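You operate a simulated robot arm through the tools that you are given. There is no shell and no other tool.

The job below is to be done with a simulated robot arm. You get a single attempt, and the scene is never put back.

JOB
Drain the tall tank, then empty the jug of clear water into it.
Fine: shut the tank's green valve first and open it last; drain into the blue tub, shut the drain, put the jug back, shut the lid, spill nothing. Set down upright: jug.

It is judged by the outcome, as a careful person would: the job done as asked, and still so three seconds after it is handed in. It fails if anything else is knocked over, pushed out of place, dropped, spilled or broken. A push-on lid holds only when it is set on centred and level and pressed home; a screw cap is set on level and turned clockwise until tight.

ROBOT AND FRAMES
A 7-joint arm with a two-finger parallel gripper, fixed in place. Base frame: the origin is on the floor under the middle of its stand, x ahead of it, y to its left, z up. Readings come in m, rad, newtons and seconds.
It reaches about 1.479 m from its shoulder. Its first joint turns from -2.897 to 2.897 rad. Payload 4.4 kg.
The TCP is the grasp point between the finger pads, 0.023 m short of the fingertips. In the tool frame z runs along the fingers and y along their closing line. The gripper opens to 0.094 m. The fingers are 0.038 m wide and 0.01 m thick; the gripper's body (0.054 by 0.096 m) begins 0.039 m behind the TCP.
Orientation is that of the tool frame in the base frame, as [roll, pitch, yaw] about the fixed x, y, z axes, in that order (R = Rz(yaw) Ry(pitch) Rx(roll)). With the fingers straight down and closing along the base's y, the tool's x points along the base's -x, its y along +y and its z along -z.

CONTROLS
- The arm moves only by the tool nudge_tool. Its argument "steps" is a list of rows, each a list of 7 numbers: the shift along the base's x, y, z in units of 200 mm (1.0 is 200 mm), then the turn, a rotation vector about the base's x, y, z in units of 60 degrees (1.0 is 60 degrees), then the opening, from 0 (shut) to 1 (fully open). In form: [[x, y, z, ax, ay, az, jaw], ...]. A call has 1 to 20 rows; each row is the pose to reach, as a shift and turn from the pose commanded when the call began. A call with a number of a shift or a turn outside -1 to 1 is refused whole. Rows are played at 5 a second. More than 0.05 m and 0.15 rad between two rows, or a gripper value outside its range, and nothing of the call is played. Where a pose cannot be reached the arm comes as near as it can. A force on the tool above 90 N (or 10 N above the force at the start of the call, whichever is more), or a blocked arm, ends the call early, and 0.2 s more pass. The fingers move at their own pace (about 0.072 m/s each) and stop on an object; they squeeze with about 31 N. The grip force told is the motor's: it shows also when the fingers shut on nothing. Time passes only in rows, and 0.2 s behind the last, so rows that repeat a pose let the fingers close. It gives the time, the measured TCP pose, the force on the tool (base axes), the opening and the grip force at its end, in the units of the frame above (readings bear some noise), with the torque about the TCP (base axes, N m) and any sound that the robot's microphone picked up.
- Cameras (640 x 400 px; columns grow to the right, rows downward): "scene" is fixed at [0.2168, 0.4887, 1.5216]; the picture's right is [0.11, -0.99, 0.00], its down [-0.53, -0.06, -0.85] and it looks along [0.84, 0.10, -0.53] (base axes); focal length 241 px, centre (320, 200). "wrist" rides on the gripper at [0.086, 0.016, -0.074] in the tool frame; the picture's right is [-0.18, 0.98, 0.00], its down [-0.58, -0.11, -0.81] and it looks along [-0.79, -0.15, 0.59] (tool axes); focal length 243 px, centre (320, 200).
- capture(camera): a new picture of that camera. It takes no simulated time.
- point_at(camera, pixels): for up to 12 pixels [column, row] of the newest picture of that camera ("zoom" is the newest enlarged one), the place [x, y, z] in the base frame of the surface seen there, good to about 0.002 m, but the place of the scene camera against the robot may be out by one fixed shift of up to 0.018 m in any direction. It takes no simulated time.
- enlarge(camera, box): a new picture of the part [left, top, right, bottom] of that camera's present view, enlarged. It takes no simulated time.
- hand_in(): hands the job in; it is judged then, once.

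Unless the task says otherwise, let go and move clear before handing in.

The tools are called after "Call:" by a JSON object that holds its "op" and its "data". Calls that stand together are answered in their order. nudge_tool: Moves the arm, as the interface text tells. Its arguments: {"type":"object","properties":{"steps":{"type":"array"}},"required":["steps"]} The other tools are called the same way: capture (camera) takes a picture; point_at (camera, pixels) gives the place of the surface under pixels of a picture; enlarge (camera, box) takes an enlarged picture of a part of a camera's view; hand_in () hands the job in.

At the start:

```text
time: 0.0
position: [0.6914, 0.3946, 1.4159]
ee_rot: [3.141, -0.002, -3.14]
ft_force: [0.1, -0.4, 0.2]
torque: [-0.04, 0.01, 0.02]
grip_width: 0.0938
finger_force: 0.1
```

scene: 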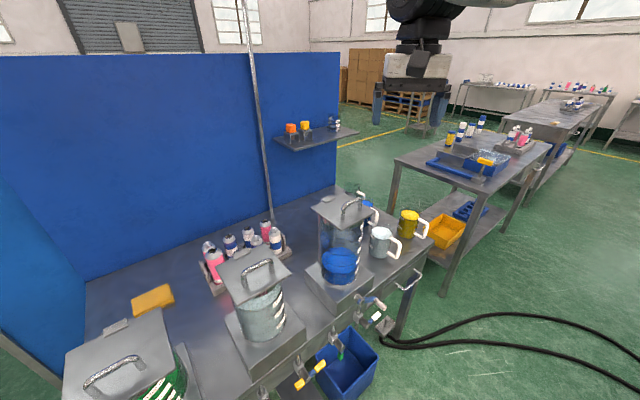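
wrist: 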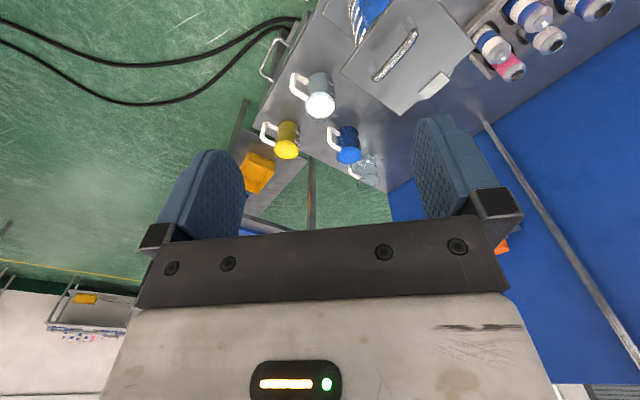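

The scene picture shows three tanks with lids (around px [258,290], [340,240], [140,370]) and several mugs/jugs near [385,230]. I'll enlarge the relevant parts to see more detail.

Call:
{"op": "enlarge", "data": {"camera": "scene", "box": [280, 170, 440, 270]}}

Call:
{"op": "enlarge", "data": {"camera": "scene", "box": [240, 270, 420, 400]}}

Call:
{"op": "enlarge", "data": {"camera": "wrist", "box": [220, 0, 500, 200]}}

Call:
{"op": "enlarge", "data": {"camera": "scene", "box": [50, 240, 300, 400]}}

```text
4.00 times, centred on (360, 220) of scene
```

zoom: 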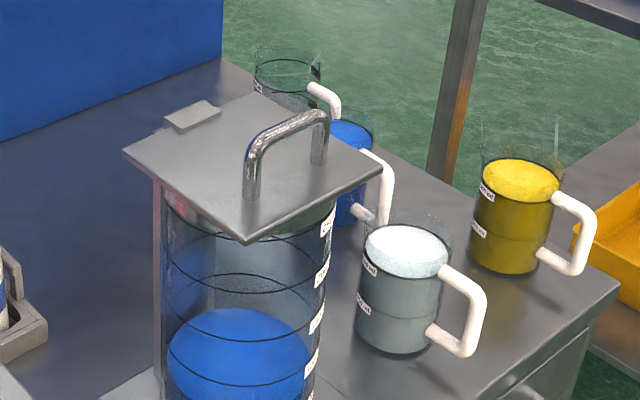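

```text
3.08 times, centred on (330, 335) of scene
```

zoom: 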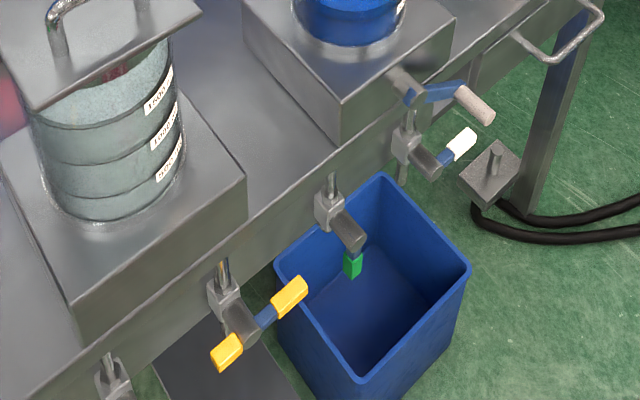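

```text
2.00 times, centred on (360, 100) of wrist
```

zoom: 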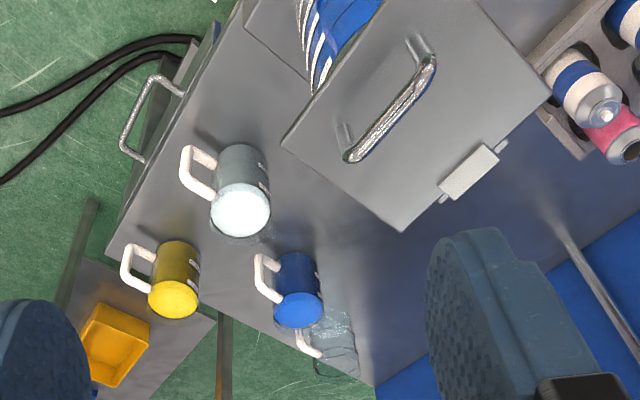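

```text
2.50 times, centred on (175, 320) of scene
```

zoom: 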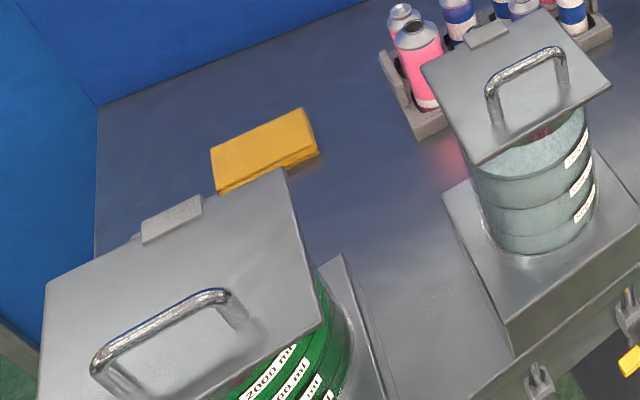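

The tall tank seems to be the one holding blue liquid (scene px [340,240]), with valves below the bench edge near [370,315], [335,345], [305,375]. I'll zoom in closer on the valves and lid and measure points.

Call:
{"op": "enlarge", "data": {"camera": "scene", "box": [320, 285, 400, 335]}}

Call:
{"op": "point_at", "data": {"camera": "scene", "pixels": [[340, 199], [311, 207], [355, 192], [375, 217], [340, 231], [343, 208], [361, 200], [332, 258], [386, 230], [398, 245], [393, 260], [385, 258]]}}

```text
8.00 times, centred on (360, 310) of scene
```

zoom: 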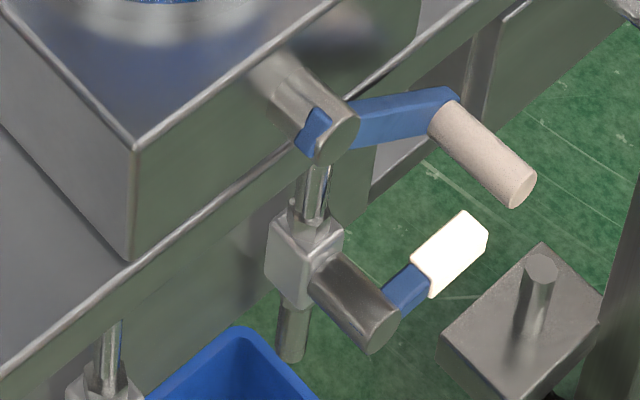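

```text
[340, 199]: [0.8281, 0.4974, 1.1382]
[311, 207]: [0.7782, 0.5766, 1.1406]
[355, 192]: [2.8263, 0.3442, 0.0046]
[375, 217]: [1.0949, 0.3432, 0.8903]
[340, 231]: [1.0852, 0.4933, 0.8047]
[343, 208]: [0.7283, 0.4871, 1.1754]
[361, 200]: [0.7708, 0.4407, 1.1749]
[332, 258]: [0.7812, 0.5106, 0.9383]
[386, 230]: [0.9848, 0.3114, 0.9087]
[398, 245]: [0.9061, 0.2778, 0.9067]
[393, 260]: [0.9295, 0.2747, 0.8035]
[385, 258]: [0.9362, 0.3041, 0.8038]
```

The bench top is at about z 0.80 and the lid at about z 1.14. I'll measure the valves and handles through the present zoom.

Call:
{"op": "point_at", "data": {"camera": "zoom", "pixels": [[330, 130], [380, 120], [440, 100], [460, 130], [520, 185], [365, 330], [330, 290], [400, 290], [450, 255], [475, 230], [300, 240], [312, 190]]}}

Call:
{"op": "enlarge", "data": {"camera": "scene", "box": [280, 320, 380, 382]}}

```text
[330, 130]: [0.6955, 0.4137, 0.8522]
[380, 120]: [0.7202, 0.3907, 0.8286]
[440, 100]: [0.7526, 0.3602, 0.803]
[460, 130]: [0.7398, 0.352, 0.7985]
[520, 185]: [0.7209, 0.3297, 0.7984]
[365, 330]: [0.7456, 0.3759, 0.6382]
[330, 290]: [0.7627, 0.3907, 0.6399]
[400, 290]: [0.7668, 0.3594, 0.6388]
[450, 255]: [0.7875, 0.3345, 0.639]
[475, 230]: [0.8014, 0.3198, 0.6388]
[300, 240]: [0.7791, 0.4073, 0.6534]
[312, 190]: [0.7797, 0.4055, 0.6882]
```

```text
6.40 times, centred on (330, 351) of scene
```

zoom: 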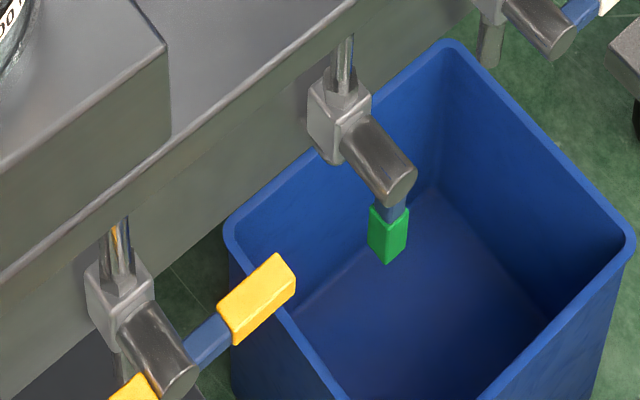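

The white lever lies level while the green one (zoom px [388,235]) points downward, so green looks open. I'll measure these and the tub.

Call:
{"op": "point_at", "data": {"camera": "zoom", "pixels": [[388, 235], [395, 205], [390, 175], [350, 135], [345, 60], [255, 300], [205, 340], [165, 365], [230, 235], [445, 45], [630, 240], [445, 190]]}}

Call:
{"op": "enlarge", "data": {"camera": "scene", "box": [240, 335, 330, 400]}}

```text
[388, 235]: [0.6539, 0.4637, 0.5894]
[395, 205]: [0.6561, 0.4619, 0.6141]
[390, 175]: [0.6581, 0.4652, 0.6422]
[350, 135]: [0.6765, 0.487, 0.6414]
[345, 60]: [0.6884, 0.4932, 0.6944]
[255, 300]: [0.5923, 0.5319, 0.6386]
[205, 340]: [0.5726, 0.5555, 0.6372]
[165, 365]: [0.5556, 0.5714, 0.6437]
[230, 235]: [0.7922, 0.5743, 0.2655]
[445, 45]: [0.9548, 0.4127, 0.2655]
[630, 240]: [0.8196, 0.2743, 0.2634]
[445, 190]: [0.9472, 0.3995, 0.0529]
```

```text
6.15 times, centred on (285, 368) of scene
```

zoom: 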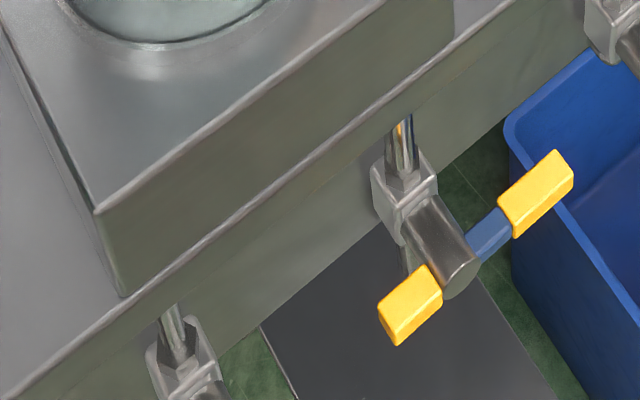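

The white valve's pipe (~[0.78,0.41]) sits over the tub; the green one (~[0.69,0.49]) is beside it, and there's also a crank on the tall tank's block at [0.70,0.41,0.85]. I'll swing the arm back and turn it so the wrist camera looks at the bench front.

Call:
{"op": "nudge_tool", "data": {"steps": [[-0.125, -0.125, -0.0625, 0, 0, 0.115, 0], [-0.25, -0.25, -0.125, 0, 0, 0.23, 0], [-0.375, -0.375, -0.1875, 0, 0, 0.345, 0], [-0.5, -0.5, -0.25, 0, 0, 0.46, 0], [-0.625, -0.625, -0.3125, 0, 0, 0.575, 0], [-0.75, -0.75, -0.375, 0, 0, 0.69, 0], [-0.875, -0.875, -0.4375, 0, 0, 0.805, 0], [-1, -1, -0.5, 0, 0, 0.92, 0]]}}

Call:
{"op": "capture", "data": {"camera": "wrist"}}

```text
time: 1.8
position: [0.4915, 0.1954, 1.3154]
ee_rot: [3.141, 0.001, -2.178]
ft_force: [-1.1, 0.5, 0.5]
torque: [0.0, 0.0, 0.01]
grip_width: 0.0
finger_force: 30.3
```

```text
taken
```

wrist: 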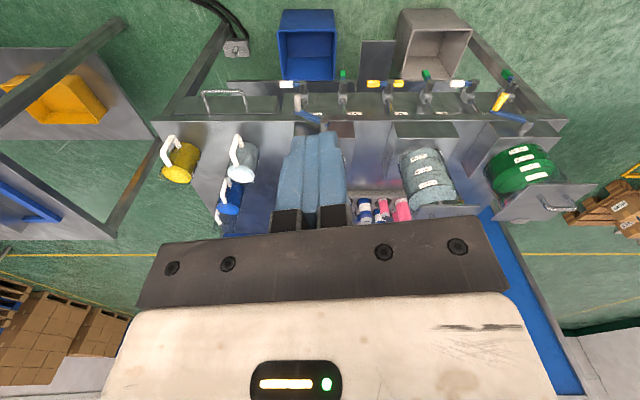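

The upside-down wrist view now shows the bench front with six valves along the row at about y-pixel 85-110, and two tubs below. I'll go lower to look at the front squarely.

Call:
{"op": "nudge_tool", "data": {"steps": [[-0.05, -0.05, -0.2, 0, 0, 0, 0], [-0.1, -0.1, -0.4, 0, 0, 0, 0], [-0.15, -0.15, -0.6, 0, 0, 0, 0], [-0.2, -0.2, -0.8, 0, 0, 0, 0], [-0.25, -0.25, -1.0, 0, 0, 0, 0]]}}

Call:
{"op": "capture", "data": {"camera": "wrist"}}

Call:
{"op": "enlarge", "data": {"camera": "wrist", "box": [200, 0, 440, 150]}}

Call:
{"op": "capture", "data": {"camera": "scene"}}

```text
time: 3.0
position: [0.4433, 0.1459, 1.1155]
ee_rot: [-3.141, 0.0, -2.179]
ft_force: [0.6, 0.3, -0.5]
torque: [0.01, 0.0, 0.01]
grip_width: 0.0002
finger_force: 30.7
```

```text
taken
```

wrist: 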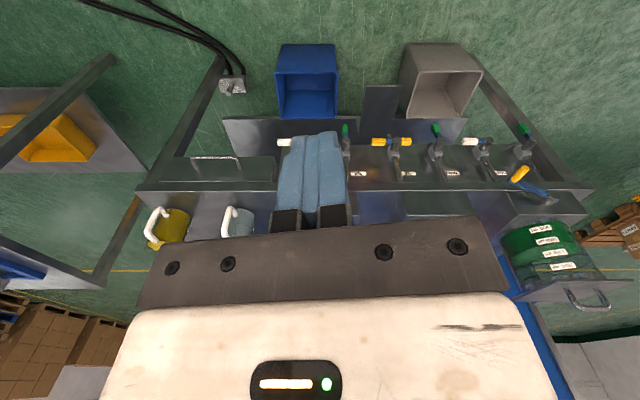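

```text
2.67 times, centred on (320, 75) of wrist
```

zoom: 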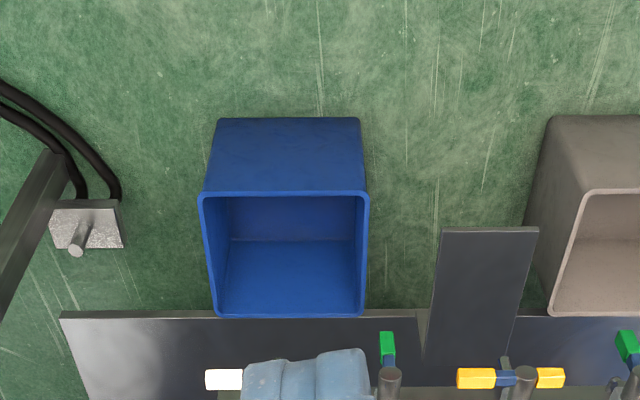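

```text
taken
```

scene: 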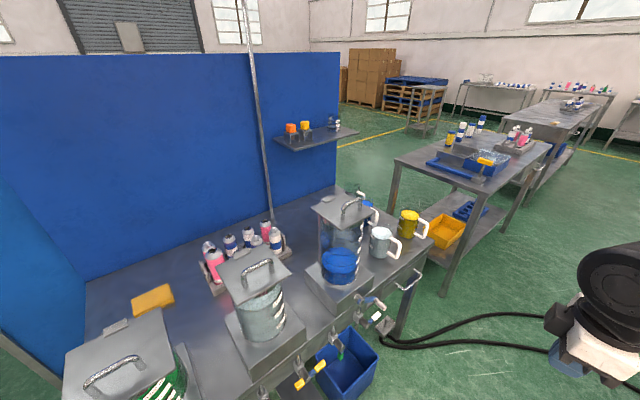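

The front carries small labels next to the valves (wrist px [358,173], [408,173], [452,173], [500,173]). I'll zoom on them and flip mentally.

Call:
{"op": "enlarge", "data": {"camera": "wrist", "box": [330, 120, 430, 190]}}

Call:
{"op": "enlarge", "data": {"camera": "wrist", "box": [420, 110, 580, 210]}}

Call:
{"op": "enlarge", "data": {"camera": "wrist", "box": [130, 120, 290, 250]}}

```text
5.71 times, centred on (380, 155) of wrist
```

zoom: 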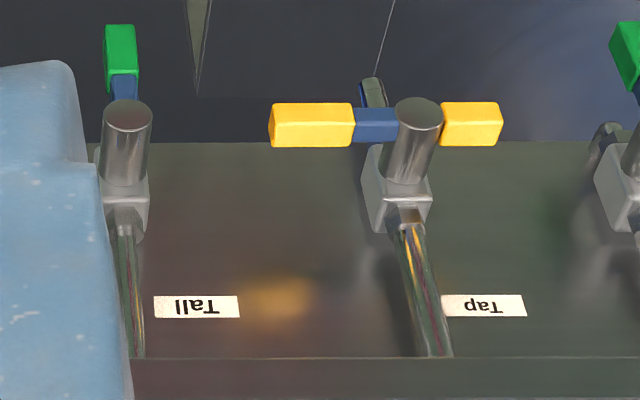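

```text
4.00 times, centred on (500, 160) of wrist
```

zoom: 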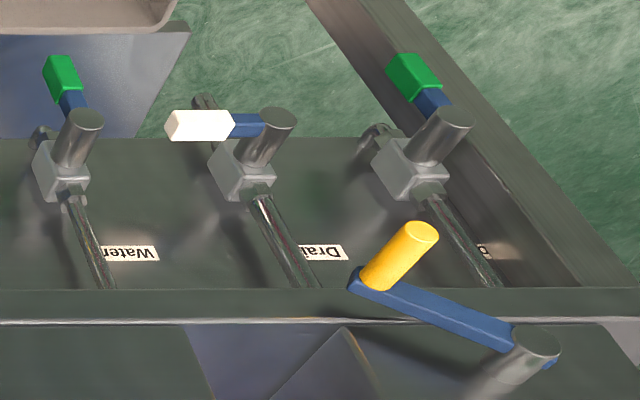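

```text
3.08 times, centred on (210, 185) of wrist
```

zoom: 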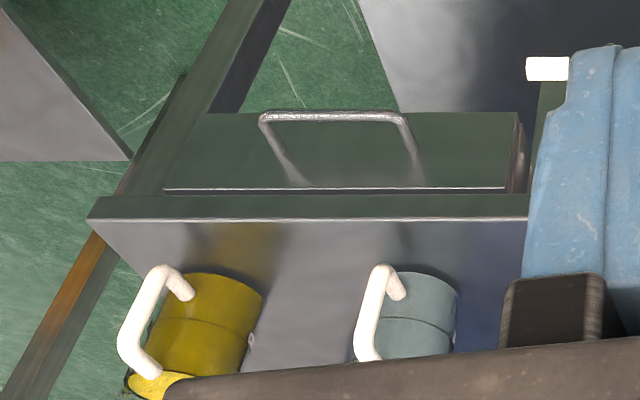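

Labels read: next to the green valve at u≈0.13 "Tall", next to yellow "Tap", then "Water", "Drain". The first white valve's label is hidden behind the fingers, so I'll shift along the bench to see it and the crank.

Call:
{"op": "nudge_tool", "data": {"steps": [[0.17, -0.18, -0.1, 0, 0, 0, 0], [0.35, -0.36, -0.2, 0, 0, 0, 0], [0.52, -0.54, -0.3, 0, 0, 0, 0], [0.7, -0.72, -0.4, 0, 0, 0, 0]]}}

Call:
{"op": "capture", "data": {"camera": "wrist"}}

Call:
{"op": "enlarge", "data": {"camera": "wrist", "box": [340, 60, 540, 185]}}

```text
refused: row 1 steps farther than a row can; nothing moved
```

```text
taken
```

wrist: 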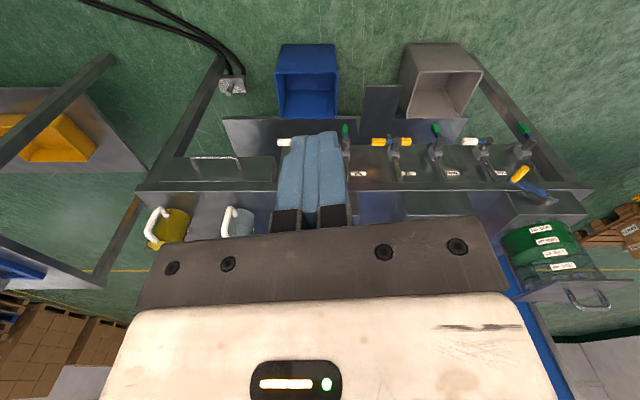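

```text
3.20 times, centred on (440, 122) of wrist
```

zoom: 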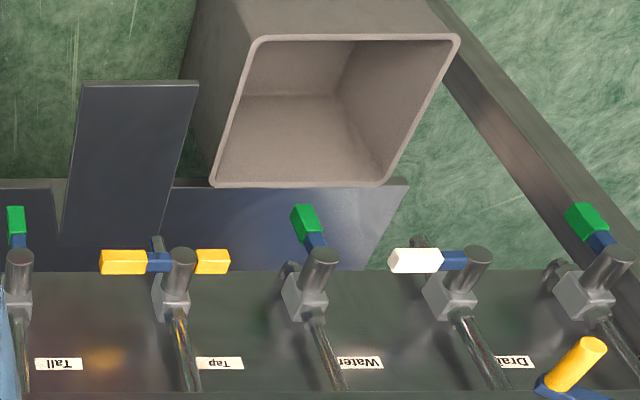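

The move was refused for step length and nothing moved; I'll redo it with smaller rows.

Call:
{"op": "nudge_tool", "data": {"steps": [[0.117, -0.12, -0.1, 0, 0, 0, 0], [0.233, -0.24, -0.2, 0, 0, 0, 0], [0.35, -0.36, -0.3, 0, 0, 0, 0], [0.467, -0.48, -0.4, 0, 0, 0, 0], [0.583, -0.6, -0.5, 0, 0, 0, 0], [0.7, -0.72, -0.6, 0, 0, 0, 0]]}}

Call:
{"op": "capture", "data": {"camera": "wrist"}}

Call:
{"op": "enlarge", "data": {"camera": "wrist", "box": [340, 60, 540, 185]}}

```text
time: 4.4
position: [0.5826, 0.0008, 0.9944]
ee_rot: [3.141, 0.001, -2.18]
ft_force: [-0.7, -0.8, 0.3]
torque: [0.03, 0.01, 0.07]
grip_width: 0.0001
finger_force: 31.1
```

```text
taken
```

wrist: 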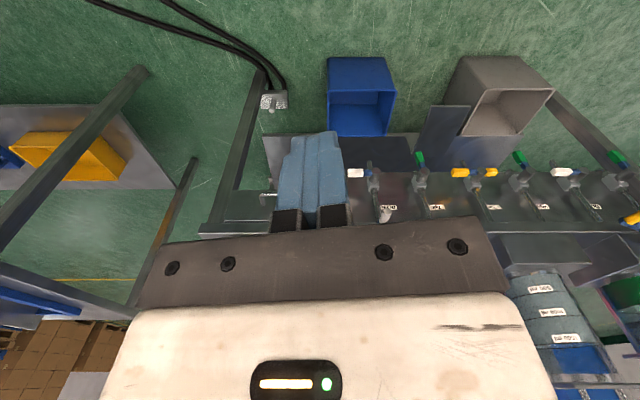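

```text
3.20 times, centred on (440, 122) of wrist
```

zoom: 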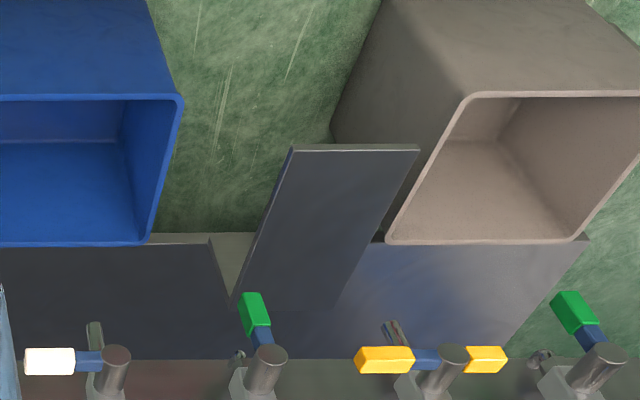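

Call:
{"op": "enlarge", "data": {"camera": "wrist", "box": [340, 140, 460, 225]}}

Call:
{"op": "enlarge", "data": {"camera": "wrist", "box": [500, 140, 640, 240]}}

Call:
{"op": "point_at", "data": {"camera": "wrist", "pixels": [[355, 173], [420, 159], [372, 185], [422, 183], [374, 168], [386, 211], [329, 137], [392, 92], [383, 135]]}}

```text
4.71 times, centred on (400, 182) of wrist
```

zoom: 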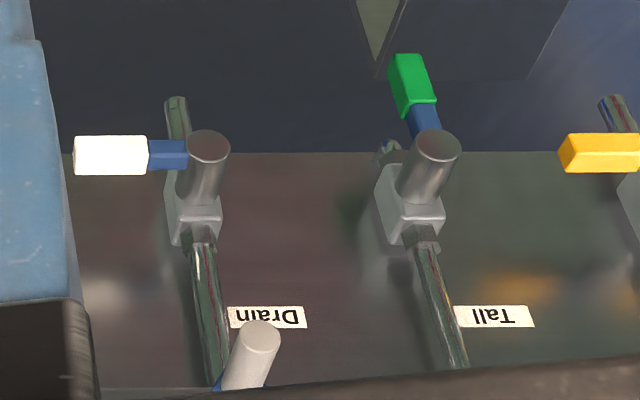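

```text
4.00 times, centred on (570, 190) of wrist
```

zoom: 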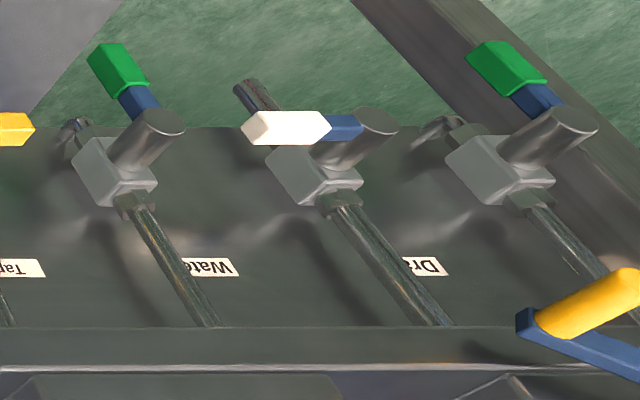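

```text
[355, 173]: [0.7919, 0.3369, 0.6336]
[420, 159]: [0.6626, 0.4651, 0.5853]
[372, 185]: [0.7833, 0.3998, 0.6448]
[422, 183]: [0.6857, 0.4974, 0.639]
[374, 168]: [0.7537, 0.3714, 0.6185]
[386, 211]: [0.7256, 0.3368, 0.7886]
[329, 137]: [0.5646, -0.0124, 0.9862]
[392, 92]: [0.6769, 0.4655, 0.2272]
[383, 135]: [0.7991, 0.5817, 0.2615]
```

The labels confirm: white valve at ≈[0.78,0.40,0.64] is "Drain" (shut, level), green at ≈[0.68,0.49,0.64] is "Tall" (open, hanging down). I'll look at the tall tank and its crank in detail from the scene camera.

Call:
{"op": "enlarge", "data": {"camera": "scene", "box": [300, 180, 400, 242]}}

Call:
{"op": "enlarge", "data": {"camera": "scene", "box": [300, 235, 400, 297]}}

Call:
{"op": "enlarge", "data": {"camera": "scene", "box": [50, 300, 210, 400]}}

```text
6.40 times, centred on (350, 211) of scene
```

zoom: 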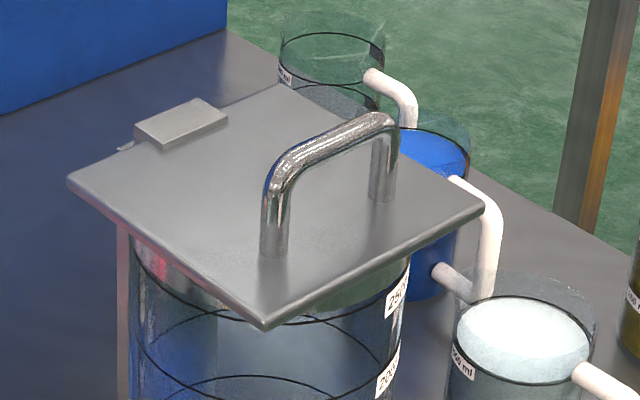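

```text
6.40 times, centred on (350, 266) of scene
```

zoom: 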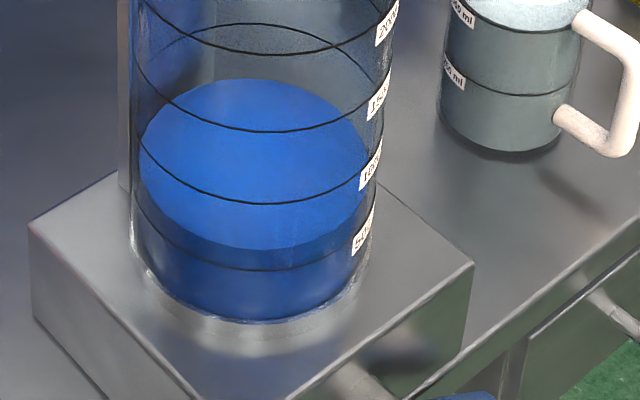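

```text
4.00 times, centred on (130, 350) of scene
```

zoom: 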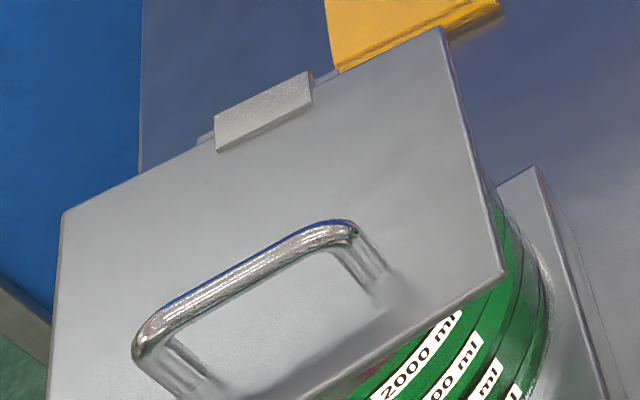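

The tank holds about 600-700 ml blue, the lid is hinged at the back, and the crank's purpose is unclear. I'll move the camera up and sideways to inspect the crank and the block front.

Call:
{"op": "nudge_tool", "data": {"steps": [[-0.08, 0.16, 0.12, 0, 0, 0, 1], [-0.17, 0.33, 0.25, 0, 0, 0, 1], [-0.25, 0.5, 0.38, 0, 0, 0, 1], [-0.33, 0.67, 0.52, 0, 0, 0, 1], [-0.42, 0.83, 0.65, 0, 0, 0, 1], [-0.5, 1.0, 0.77, 0, 0, 0, 1]]}}

Call:
{"op": "capture", "data": {"camera": "wrist"}}

Call:
{"op": "enlarge", "data": {"camera": "wrist", "box": [200, 80, 360, 180]}}

```text
time: 5.8
position: [0.4812, 0.2017, 1.1511]
ee_rot: [3.14, 0.0, -2.179]
ft_force: [0.4, 0.0, 0.1]
torque: [-0.01, -0.03, -0.03]
grip_width: 0.0939
finger_force: 0.1
```

```text
taken
```

wrist: 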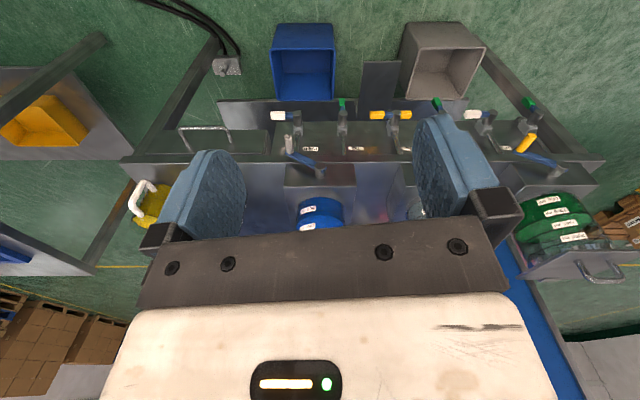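

```text
4.00 times, centred on (280, 130) of wrist
```

zoom: 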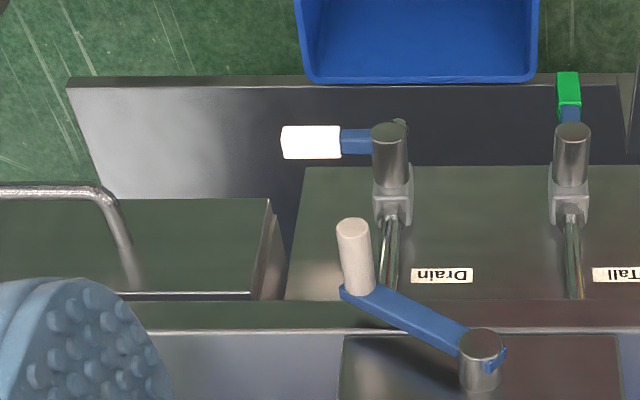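

The "Drain" white lever is level (shut) at zoom px [312,142] and the "Tall" green lever hangs down at [568,90]; I'll take precise wrist-camera positions of these parts.

Call:
{"op": "point_at", "data": {"camera": "zoom", "pixels": [[568, 85], [570, 113], [572, 131], [572, 160], [568, 190], [572, 240], [312, 142], [360, 142], [389, 133], [390, 165], [393, 205], [480, 342]]}}

Call:
{"op": "enlarge", "data": {"camera": "wrist", "box": [300, 80, 380, 130]}}

```text
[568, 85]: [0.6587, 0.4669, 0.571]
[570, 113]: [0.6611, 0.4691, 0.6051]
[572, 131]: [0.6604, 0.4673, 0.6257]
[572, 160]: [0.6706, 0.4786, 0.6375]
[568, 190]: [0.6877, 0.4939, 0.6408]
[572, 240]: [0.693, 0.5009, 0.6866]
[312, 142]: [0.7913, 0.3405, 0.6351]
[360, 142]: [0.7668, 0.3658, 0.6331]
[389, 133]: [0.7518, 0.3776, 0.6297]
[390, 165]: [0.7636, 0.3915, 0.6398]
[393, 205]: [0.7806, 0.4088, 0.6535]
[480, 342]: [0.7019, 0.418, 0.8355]
```

```text
8.00 times, centred on (340, 105) of wrist
```

zoom: 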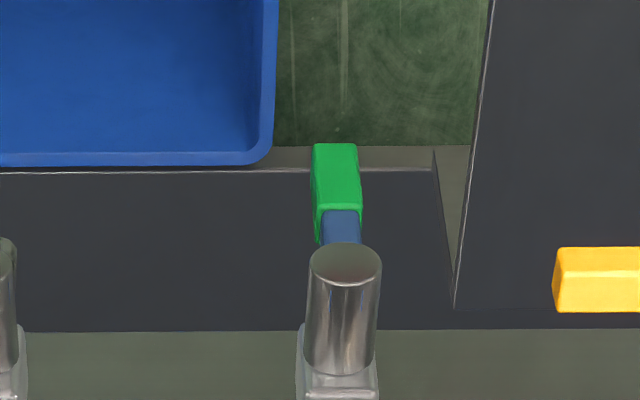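

I'll refine the green lever's dimensions with this 8x wrist zoom.

Call:
{"op": "point_at", "data": {"camera": "zoom", "pixels": [[336, 150], [336, 200], [320, 178], [355, 178], [316, 215], [341, 228], [344, 262], [315, 262], [375, 262], [344, 285], [344, 340], [340, 360]]}}

```text
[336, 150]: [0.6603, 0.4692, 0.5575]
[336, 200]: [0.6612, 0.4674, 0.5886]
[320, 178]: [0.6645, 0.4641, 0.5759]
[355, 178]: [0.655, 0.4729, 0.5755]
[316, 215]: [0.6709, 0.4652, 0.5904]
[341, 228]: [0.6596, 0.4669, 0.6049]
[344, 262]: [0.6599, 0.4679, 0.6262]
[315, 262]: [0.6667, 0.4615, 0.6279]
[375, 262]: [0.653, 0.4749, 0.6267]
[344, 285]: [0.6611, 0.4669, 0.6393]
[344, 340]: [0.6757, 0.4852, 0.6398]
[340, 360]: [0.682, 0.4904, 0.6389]
```

Green lever: pivot axis at about [0.660,0.468,0.628], grip centred about 0.053 below it; white lever mirrors it pointing along +d. Before choosing the gripper roll, I'll measure the drawer-pull right of the white valve and the jugs' side.

Call:
{"op": "point_at", "data": {"camera": "wrist", "pixels": [[180, 129], [204, 128], [228, 129], [192, 153], [267, 145], [130, 160], [290, 140], [289, 150], [300, 157], [316, 173]]}}

Call:
{"op": "enlarge", "data": {"camera": "wrist", "box": [170, 90, 330, 190]}}

```text
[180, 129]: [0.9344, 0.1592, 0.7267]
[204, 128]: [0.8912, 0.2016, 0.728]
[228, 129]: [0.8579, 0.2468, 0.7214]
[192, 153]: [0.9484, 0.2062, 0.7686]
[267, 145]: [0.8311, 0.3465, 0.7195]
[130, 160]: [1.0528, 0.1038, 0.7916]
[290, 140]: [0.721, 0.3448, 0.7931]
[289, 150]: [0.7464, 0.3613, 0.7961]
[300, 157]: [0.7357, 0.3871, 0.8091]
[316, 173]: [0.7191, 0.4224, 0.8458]
```

```text
4.00 times, centred on (250, 140) of wrist
```

zoom: 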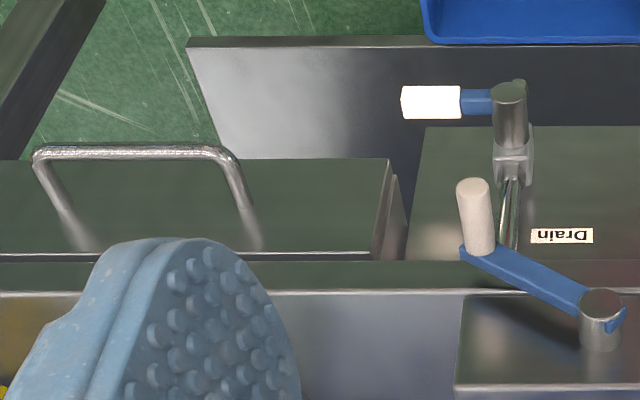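

The drawer-pull is at u≥0.43, z≈0.725, well clear. I'll swing to a point in front of the green valve, straighten the yaw, and then pitch the tool forward.

Call:
{"op": "nudge_tool", "data": {"steps": [[0.046, 0.117, -0.167, 0, 0, -0.03, 0.5], [0.092, 0.233, -0.333, 0, 0, -0.06, 0.5], [0.138, 0.35, -0.5, 0, 0, -0.09, 0.5], [0.185, 0.467, -0.667, 0, 0, -0.12, 0.5], [0.231, 0.583, -0.833, 0, 0, -0.14, 0.5], [0.277, 0.7, -1.0, 0, 0, -0.161, 0.5]]}}

Call:
{"op": "nudge_tool", "data": {"steps": [[0, 0, 0, 0.1, -0.098, 0, 0.5], [0, 0, 0, 0.2, -0.197, 0, 0.5], [0, 0, 0, 0.3, -0.295, 0, 0.5], [0, 0, 0, 0.4, -0.393, 0, 0.5], [0, 0, 0, 0.5, -0.4915, 0, 0.5], [0, 0, 0, 0.6, -0.59, 0, 0.5], [0, 0, 0, 0.713, -0.701, 0, 0.5]]}}

Call:
{"op": "capture", "data": {"camera": "wrist"}}

Call:
{"op": "capture", "data": {"camera": "scene"}}

```text
time: 7.2
position: [0.5378, 0.34, 0.9491]
ee_rot: [3.141, -0.001, -2.348]
ft_force: [0.2, -0.5, 0.3]
torque: [-0.03, 0.0, -0.01]
grip_width: 0.047
finger_force: 0.0
```

```text
refused: row 7 steps farther than a row can; nothing moved
```

```text
taken
```

wrist: 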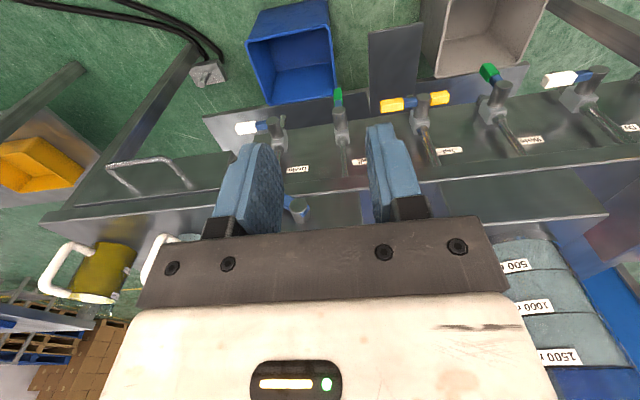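

```text
taken
```

scene: 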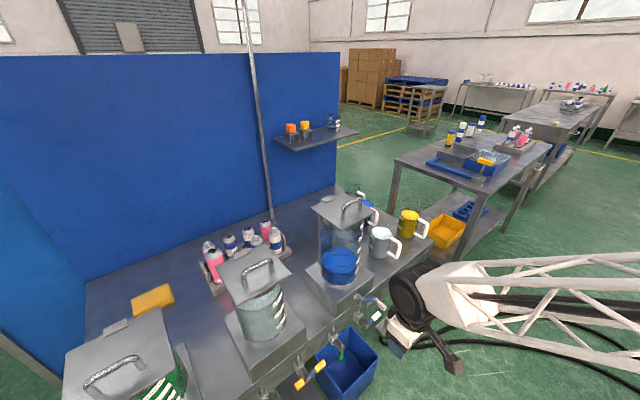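

The arm is at [0.538,0.340,0.949] with the tool down; the pitch call was refused for step size. I'll redo it in eight smaller rows (60° about the bench axis).

Call:
{"op": "nudge_tool", "data": {"steps": [[0, 0, 0, 0.089, -0.0876, 0, 0.5], [0, 0, 0, 0.178, -0.175, 0, 0.5], [0, 0, 0, 0.267, -0.263, 0, 0.5], [0, 0, 0, 0.3565, -0.3505, 0, 0.5], [0, 0, 0, 0.4456, -0.438, 0, 0.5], [0, 0, 0, 0.535, -0.526, 0, 0.5], [0, 0, 0, 0.624, -0.613, 0, 0.5], [0, 0, 0, 0.713, -0.701, 0, 0.5]]}}

Call:
{"op": "capture", "data": {"camera": "wrist"}}

Call:
{"op": "capture", "data": {"camera": "scene"}}

```text
time: 9.2
position: [0.5331, 0.3392, 0.8369]
ee_rot: [3.072, 0.869, -2.404]
ft_force: [-0.2, 0.4, 1.1]
torque: [-0.04, 0.01, 0.01]
grip_width: 0.047
finger_force: 0.0
stopped in row 8: the arm was blocked; the commanded pose is now the measured one
```

```text
taken
```

wrist: 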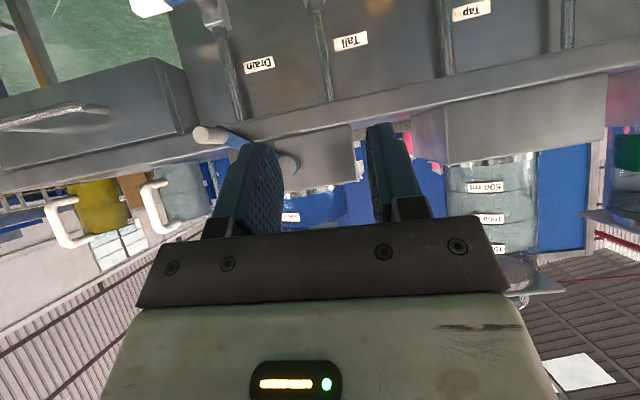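

```text
taken
```

scene: 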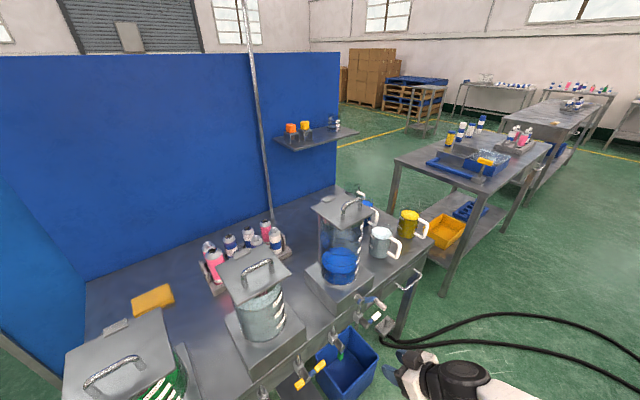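

The arm stopped at about 50° pitch, apparently a joint limit, so I won't be able to point fully level here. 50° is enough to push the levers, so I'll keep that pitch, square the orientation, and move down in front of the green lever.

Call:
{"op": "nudge_tool", "data": {"steps": [[0.05, 0.05, -0.167, -0.005, -0.005, 0, 0.32], [0.1, 0.1, -0.333, -0.01, -0.01, 0, 0.32], [0.15, 0.15, -0.5, -0.014, -0.016, 0.001, 0.32], [0.2, 0.2, -0.667, -0.019, -0.021, 0.002, 0.32], [0.25, 0.25, -0.833, -0.024, -0.027, 0.002, 0.32], [0.298, 0.298, -1.0, -0.0287, -0.032, 0.003, 0.32]]}}

Call:
{"op": "capture", "data": {"camera": "wrist"}}

Call:
{"op": "capture", "data": {"camera": "scene"}}

```text
time: 10.6
position: [0.5922, 0.3982, 0.6385]
ee_rot: [3.139, 0.874, -2.348]
ft_force: [-0.2, 0.2, 0.9]
torque: [0.02, 0.04, 0.02]
grip_width: 0.0301
finger_force: 0.0
```

```text
taken
```

wrist: 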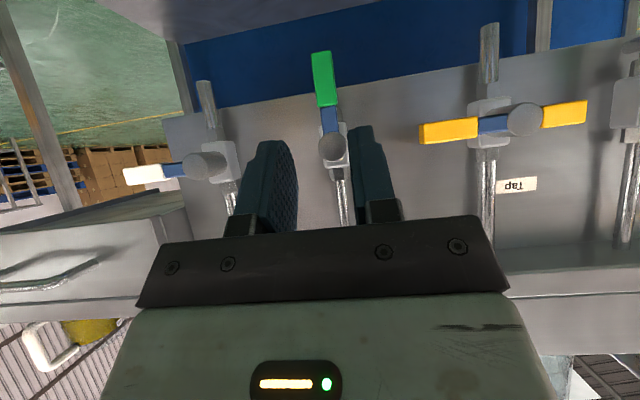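

```text
taken
```

scene: 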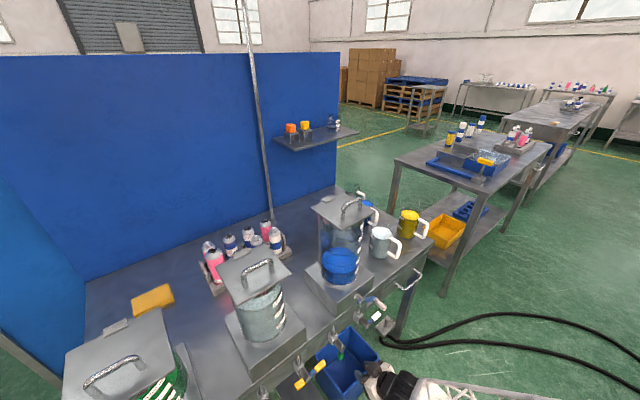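

The pose was reached (pitch 50°), and the wrist view now shows the green lever at [322,80] hanging down and the stem end at [331,148]. I'll re-measure from here.

Call:
{"op": "enlarge", "data": {"camera": "wrist", "box": [280, 40, 376, 170]}}

Call:
{"op": "point_at", "data": {"camera": "wrist", "pixels": [[314, 55], [330, 55], [322, 80], [328, 105], [330, 120], [331, 137], [331, 148], [331, 158], [320, 148], [342, 148], [150, 175], [205, 167]]}}

```text
3.08 times, centred on (328, 105) of wrist
```

zoom: 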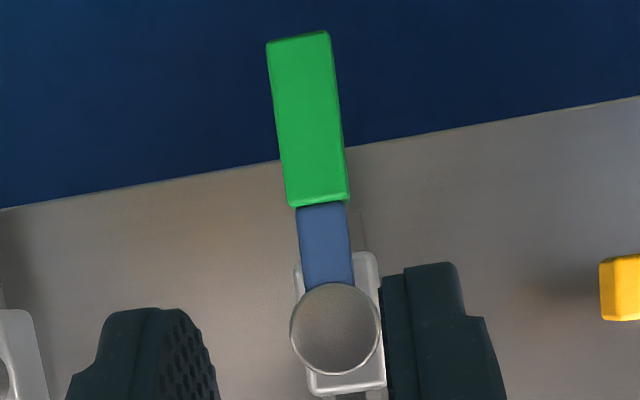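

```text
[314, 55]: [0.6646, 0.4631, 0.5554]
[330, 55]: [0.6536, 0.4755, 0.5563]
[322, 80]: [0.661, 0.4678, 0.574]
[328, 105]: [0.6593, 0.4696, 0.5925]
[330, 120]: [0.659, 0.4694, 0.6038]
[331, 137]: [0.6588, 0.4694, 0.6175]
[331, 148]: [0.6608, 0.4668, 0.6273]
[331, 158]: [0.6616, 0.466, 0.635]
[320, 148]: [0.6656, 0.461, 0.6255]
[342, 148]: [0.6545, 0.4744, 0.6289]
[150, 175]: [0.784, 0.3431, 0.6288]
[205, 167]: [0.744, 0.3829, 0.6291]
```

Measurements agree (pivot at z≈0.627, grip z 0.553–0.595). I'll lower to z 0.566 and move forward so the slightly open fingers straddle the green lever.

Call:
{"op": "nudge_tool", "data": {"steps": [[0, 0, -0.18, 0, 0, 0, 0.32], [0, 0, -0.3625, 0, 0, 0, 0.32], [0.08, 0.081, -0.3625, 0, 0, 0, 0.32], [0.16, 0.162, -0.3625, 0, 0, 0, 0.32], [0.24, 0.243, -0.3625, 0, 0, 0, 0.32], [0.319, 0.3245, -0.3625, 0, 0, 0, 0.32]]}}

Call:
{"op": "capture", "data": {"camera": "wrist"}}

Call:
{"op": "enlarge", "data": {"camera": "scene", "box": [280, 310, 420, 400]}}

```text
time: 12.0
position: [0.6558, 0.4627, 0.5646]
ee_rot: [3.14, 0.872, -2.347]
ft_force: [0.0, 0.4, -0.4]
torque: [0.02, -0.01, 0.0]
grip_width: 0.0299
finger_force: 0.0
```

```text
taken
```

wrist: 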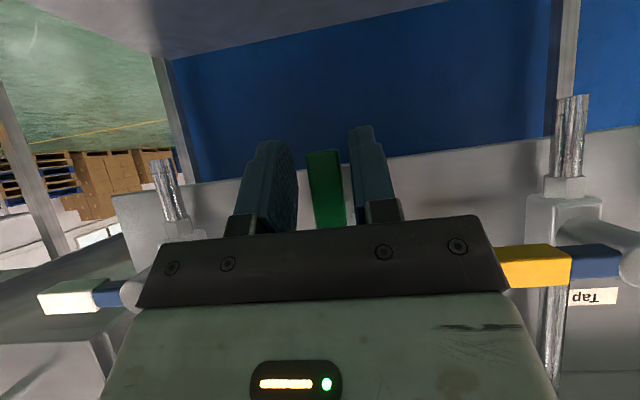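

```text
4.44 times, centred on (350, 355) of scene
```

zoom: 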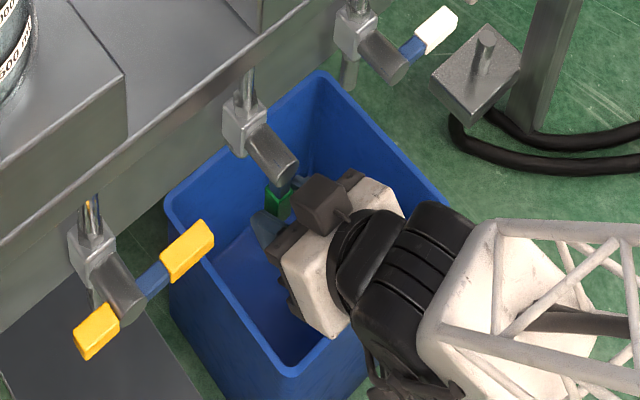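

The green lever sits between the fingers (px [325,190]). I notice a dark block on the upper side of the hand; I'll measure it to keep it clear of the crank.

Call:
{"op": "point_at", "data": {"camera": "zoom", "pixels": [[318, 190], [300, 200], [340, 190], [320, 225], [355, 175], [345, 215], [370, 195], [300, 270], [330, 330], [380, 240], [420, 205], [290, 195]]}}

```text
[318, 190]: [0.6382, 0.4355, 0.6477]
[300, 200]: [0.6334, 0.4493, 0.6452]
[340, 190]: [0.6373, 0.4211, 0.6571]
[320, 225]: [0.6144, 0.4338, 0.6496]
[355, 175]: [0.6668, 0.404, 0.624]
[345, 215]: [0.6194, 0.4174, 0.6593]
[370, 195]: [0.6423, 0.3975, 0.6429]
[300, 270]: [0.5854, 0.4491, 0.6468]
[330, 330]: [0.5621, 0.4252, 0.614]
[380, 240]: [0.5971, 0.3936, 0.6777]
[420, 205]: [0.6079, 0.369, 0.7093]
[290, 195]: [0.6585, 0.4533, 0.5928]
```

The block is only ~0.05 m off the tool axis, fine. Now I'll push the green lever along its arc from hanging down toward level (+d side), with the left finger.

Call:
{"op": "nudge_tool", "data": {"steps": [[0.0232, -0.0228, 0.006, 0, 0, 0, 0.32], [0.045, -0.044, 0.004, 0, 0, 0, 0.32], [0.0656, -0.0645, 0.003, 0, 0, 0, 0.32], [0.087, -0.085, 0.008, 0, 0, 0, 0.32], [0.1073, -0.1055, 0.016, 0, 0, 0, 0.32], [0.1447, -0.1423, 0.0435, 0, 0, 0, 0.32], [0.1765, -0.1735, 0.084, 0, 0, 0, 0.32], [0.1993, -0.1959, 0.1345, 0, 0, 0, 0.32], [0.2121, -0.2085, 0.191, 0, 0, 0, 0.32], [0.2139, -0.2103, 0.2105, 0, 0, 0, 0.32]]}}

Call:
{"op": "capture", "data": {"camera": "wrist"}}

Call:
{"op": "enlarge", "data": {"camera": "scene", "box": [280, 310, 420, 400]}}

```text
time: 14.2
position: [0.6955, 0.4185, 0.6004]
ee_rot: [3.135, 0.863, -2.351]
ft_force: [-17.7, -9.4, -71.8]
torque: [-1.48, -0.75, 0.47]
grip_width: 0.0326
finger_force: 3.0
```

```text
taken
```

wrist: 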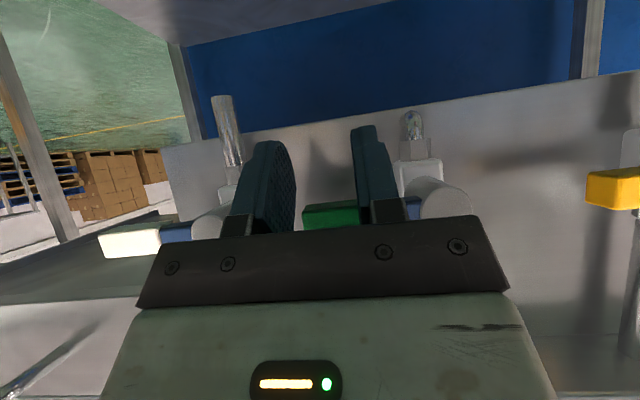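

```text
4.44 times, centred on (350, 355) of scene
```

zoom: 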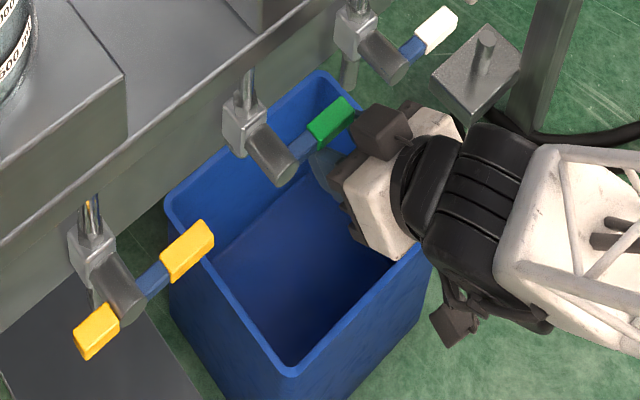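

The green lever is now level (zoom px [330,120]), pressed against its stop with ~72 N: shut. I'll ease down and back away from it.

Call:
{"op": "nudge_tool", "data": {"steps": [[0, 0, -0.05, 0, 0, 0, 0.32], [0, 0, -0.12, 0, 0, 0, 0.32], [-0.088, -0.089, -0.12, 0, 0, 0, 0.32], [-0.175, -0.178, -0.12, 0, 0, 0, 0.32], [-0.263, -0.267, -0.12, 0, 0, 0, 0.32], [-0.35, -0.356, -0.12, 0, 0, 0, 0.32]]}}

Call:
{"op": "capture", "data": {"camera": "wrist"}}

Call:
{"op": "point_at", "data": {"camera": "wrist", "pixels": [[150, 175], [205, 167], [120, 175]]}}

```text
time: 15.6
position: [0.6291, 0.3518, 0.5832]
ee_rot: [3.14, 0.875, -2.347]
ft_force: [0.2, -0.3, 0.4]
torque: [0.01, 0.01, 0.01]
grip_width: 0.0301
finger_force: 0.1
```

```text
taken
```

wrist: 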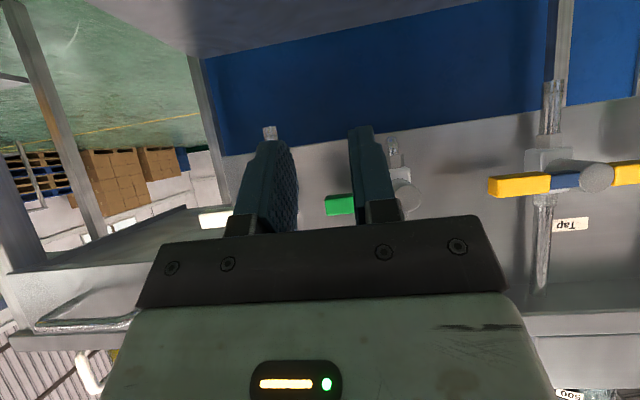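

```text
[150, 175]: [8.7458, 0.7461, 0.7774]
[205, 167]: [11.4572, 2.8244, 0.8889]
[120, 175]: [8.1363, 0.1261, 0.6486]
```

The green lever stays level. Next, the white "Drain" lever: I'll close the fingers, shift right to just above its grip (u≈0.335, z≈0.685), and move in.

Call:
{"op": "nudge_tool", "data": {"steps": [[0.118, -0.116, 0.128, 0, 0, 0, 0], [0.235, -0.231, 0.256, 0, 0, 0, 0], [0.353, -0.347, 0.384, 0, 0, 0, 0], [0.4706, -0.4627, 0.5125, 0, 0, 0, 0], [0.5876, -0.3437, 0.5125, 0, 0, 0, 0], [0.7046, -0.2247, 0.5125, 0, 0, 0, 0], [0.8211, -0.1062, 0.5125, 0, 0, 0, 0]]}}

Call:
{"op": "capture", "data": {"camera": "wrist"}}

Call:
{"op": "enlarge", "data": {"camera": "scene", "box": [310, 270, 450, 360]}}

```text
time: 17.2
position: [0.7927, 0.3285, 0.6855]
ee_rot: [3.137, 0.873, -2.349]
ft_force: [-1.2, -0.3, 0.7]
torque: [-0.01, 0.01, -0.03]
grip_width: 0.0001
finger_force: 31.1
```

```text
taken
```

wrist: 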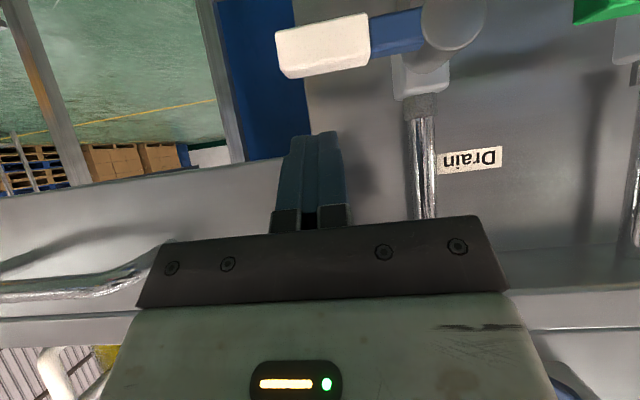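

```text
4.44 times, centred on (380, 315) of scene
```

zoom: 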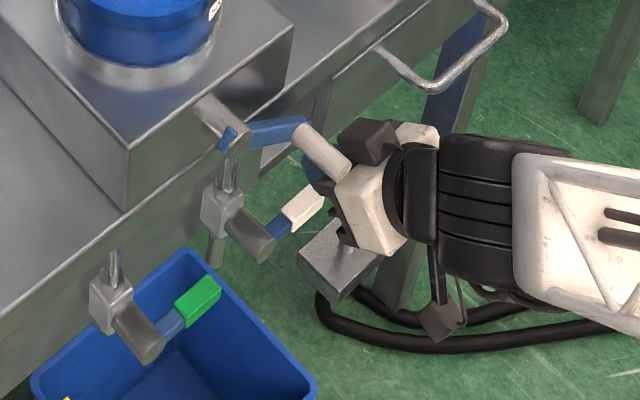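

The closed fingers are above the white grip. I'll verify the lever's position and then push it down along its arc.

Call:
{"op": "point_at", "data": {"camera": "wrist", "pixels": [[285, 55], [325, 45], [365, 40], [400, 32], [445, 25], [440, 10], [450, 40], [425, 150]]}}

Call:
{"op": "enlarge", "data": {"camera": "scene", "box": [360, 280, 410, 312]}}

```text
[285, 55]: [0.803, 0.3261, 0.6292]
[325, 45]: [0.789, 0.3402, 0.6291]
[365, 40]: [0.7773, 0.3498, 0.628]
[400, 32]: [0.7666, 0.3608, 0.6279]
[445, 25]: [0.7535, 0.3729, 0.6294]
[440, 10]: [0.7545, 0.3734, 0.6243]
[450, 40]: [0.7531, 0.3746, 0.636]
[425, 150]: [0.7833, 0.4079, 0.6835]
```

```text
12.50 times, centred on (385, 296) of scene
```

zoom: 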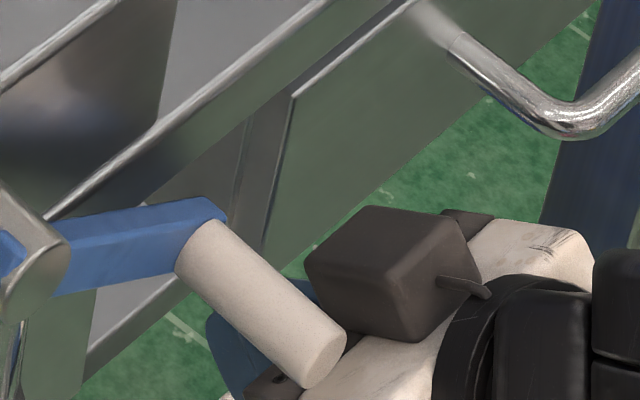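

The white grip runs from u≈0.30 to 0.344 at z≈0.629. I'll push it down along the arc to hanging (open).

Call:
{"op": "nudge_tool", "data": {"steps": [[-0.0143, 0.014, -0.1, 0, 0, 0, 0], [0, 0, -0.171, 0, 0, 0, 0], [-0.0014, 0.0014, -0.249, 0, 0, 0, 0], [-0.0185, 0.0182, -0.327, 0, 0, 0, 0], [-0.0524, 0.0515, -0.4, 0, 0, 0, 0], [-0.102, 0.1002, -0.4595, 0, 0, 0, 0], [-0.164, 0.1612, -0.5, 0, 0, 0, 0], [-0.1818, 0.1788, -0.502, 0, 0, 0, 0]]}}

Call:
{"op": "capture", "data": {"camera": "wrist"}}

Call:
{"op": "enlarge", "data": {"camera": "scene", "box": [300, 235, 440, 375]}}

```text
time: 19.1
position: [0.7613, 0.3609, 0.586]
ee_rot: [3.14, 0.87, -2.358]
ft_force: [24.2, -21.0, -9.0]
torque: [0.16, 0.32, -0.38]
grip_width: 0.0
finger_force: 31.2
stopped in row 8: the force on the tool passed its limit at 96 N (the readings are from after the stop); the commanded pose is now the measured one
```

```text
taken
```

wrist: 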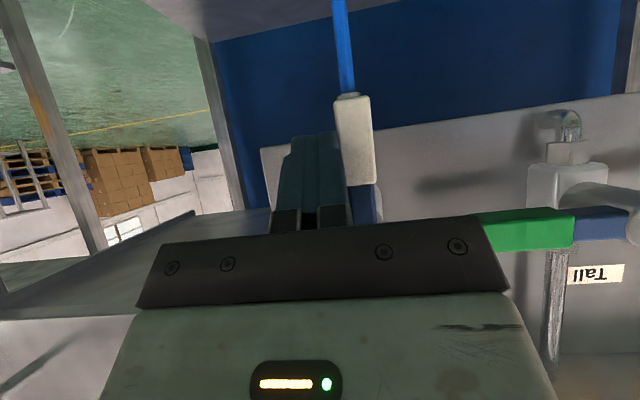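

```text
2.86 times, centred on (370, 305) of scene
```

zoom: 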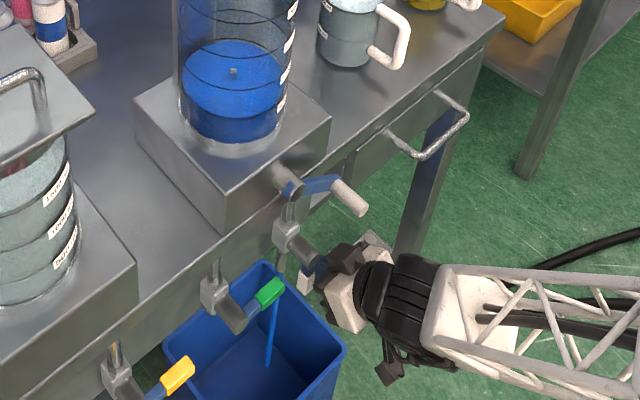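

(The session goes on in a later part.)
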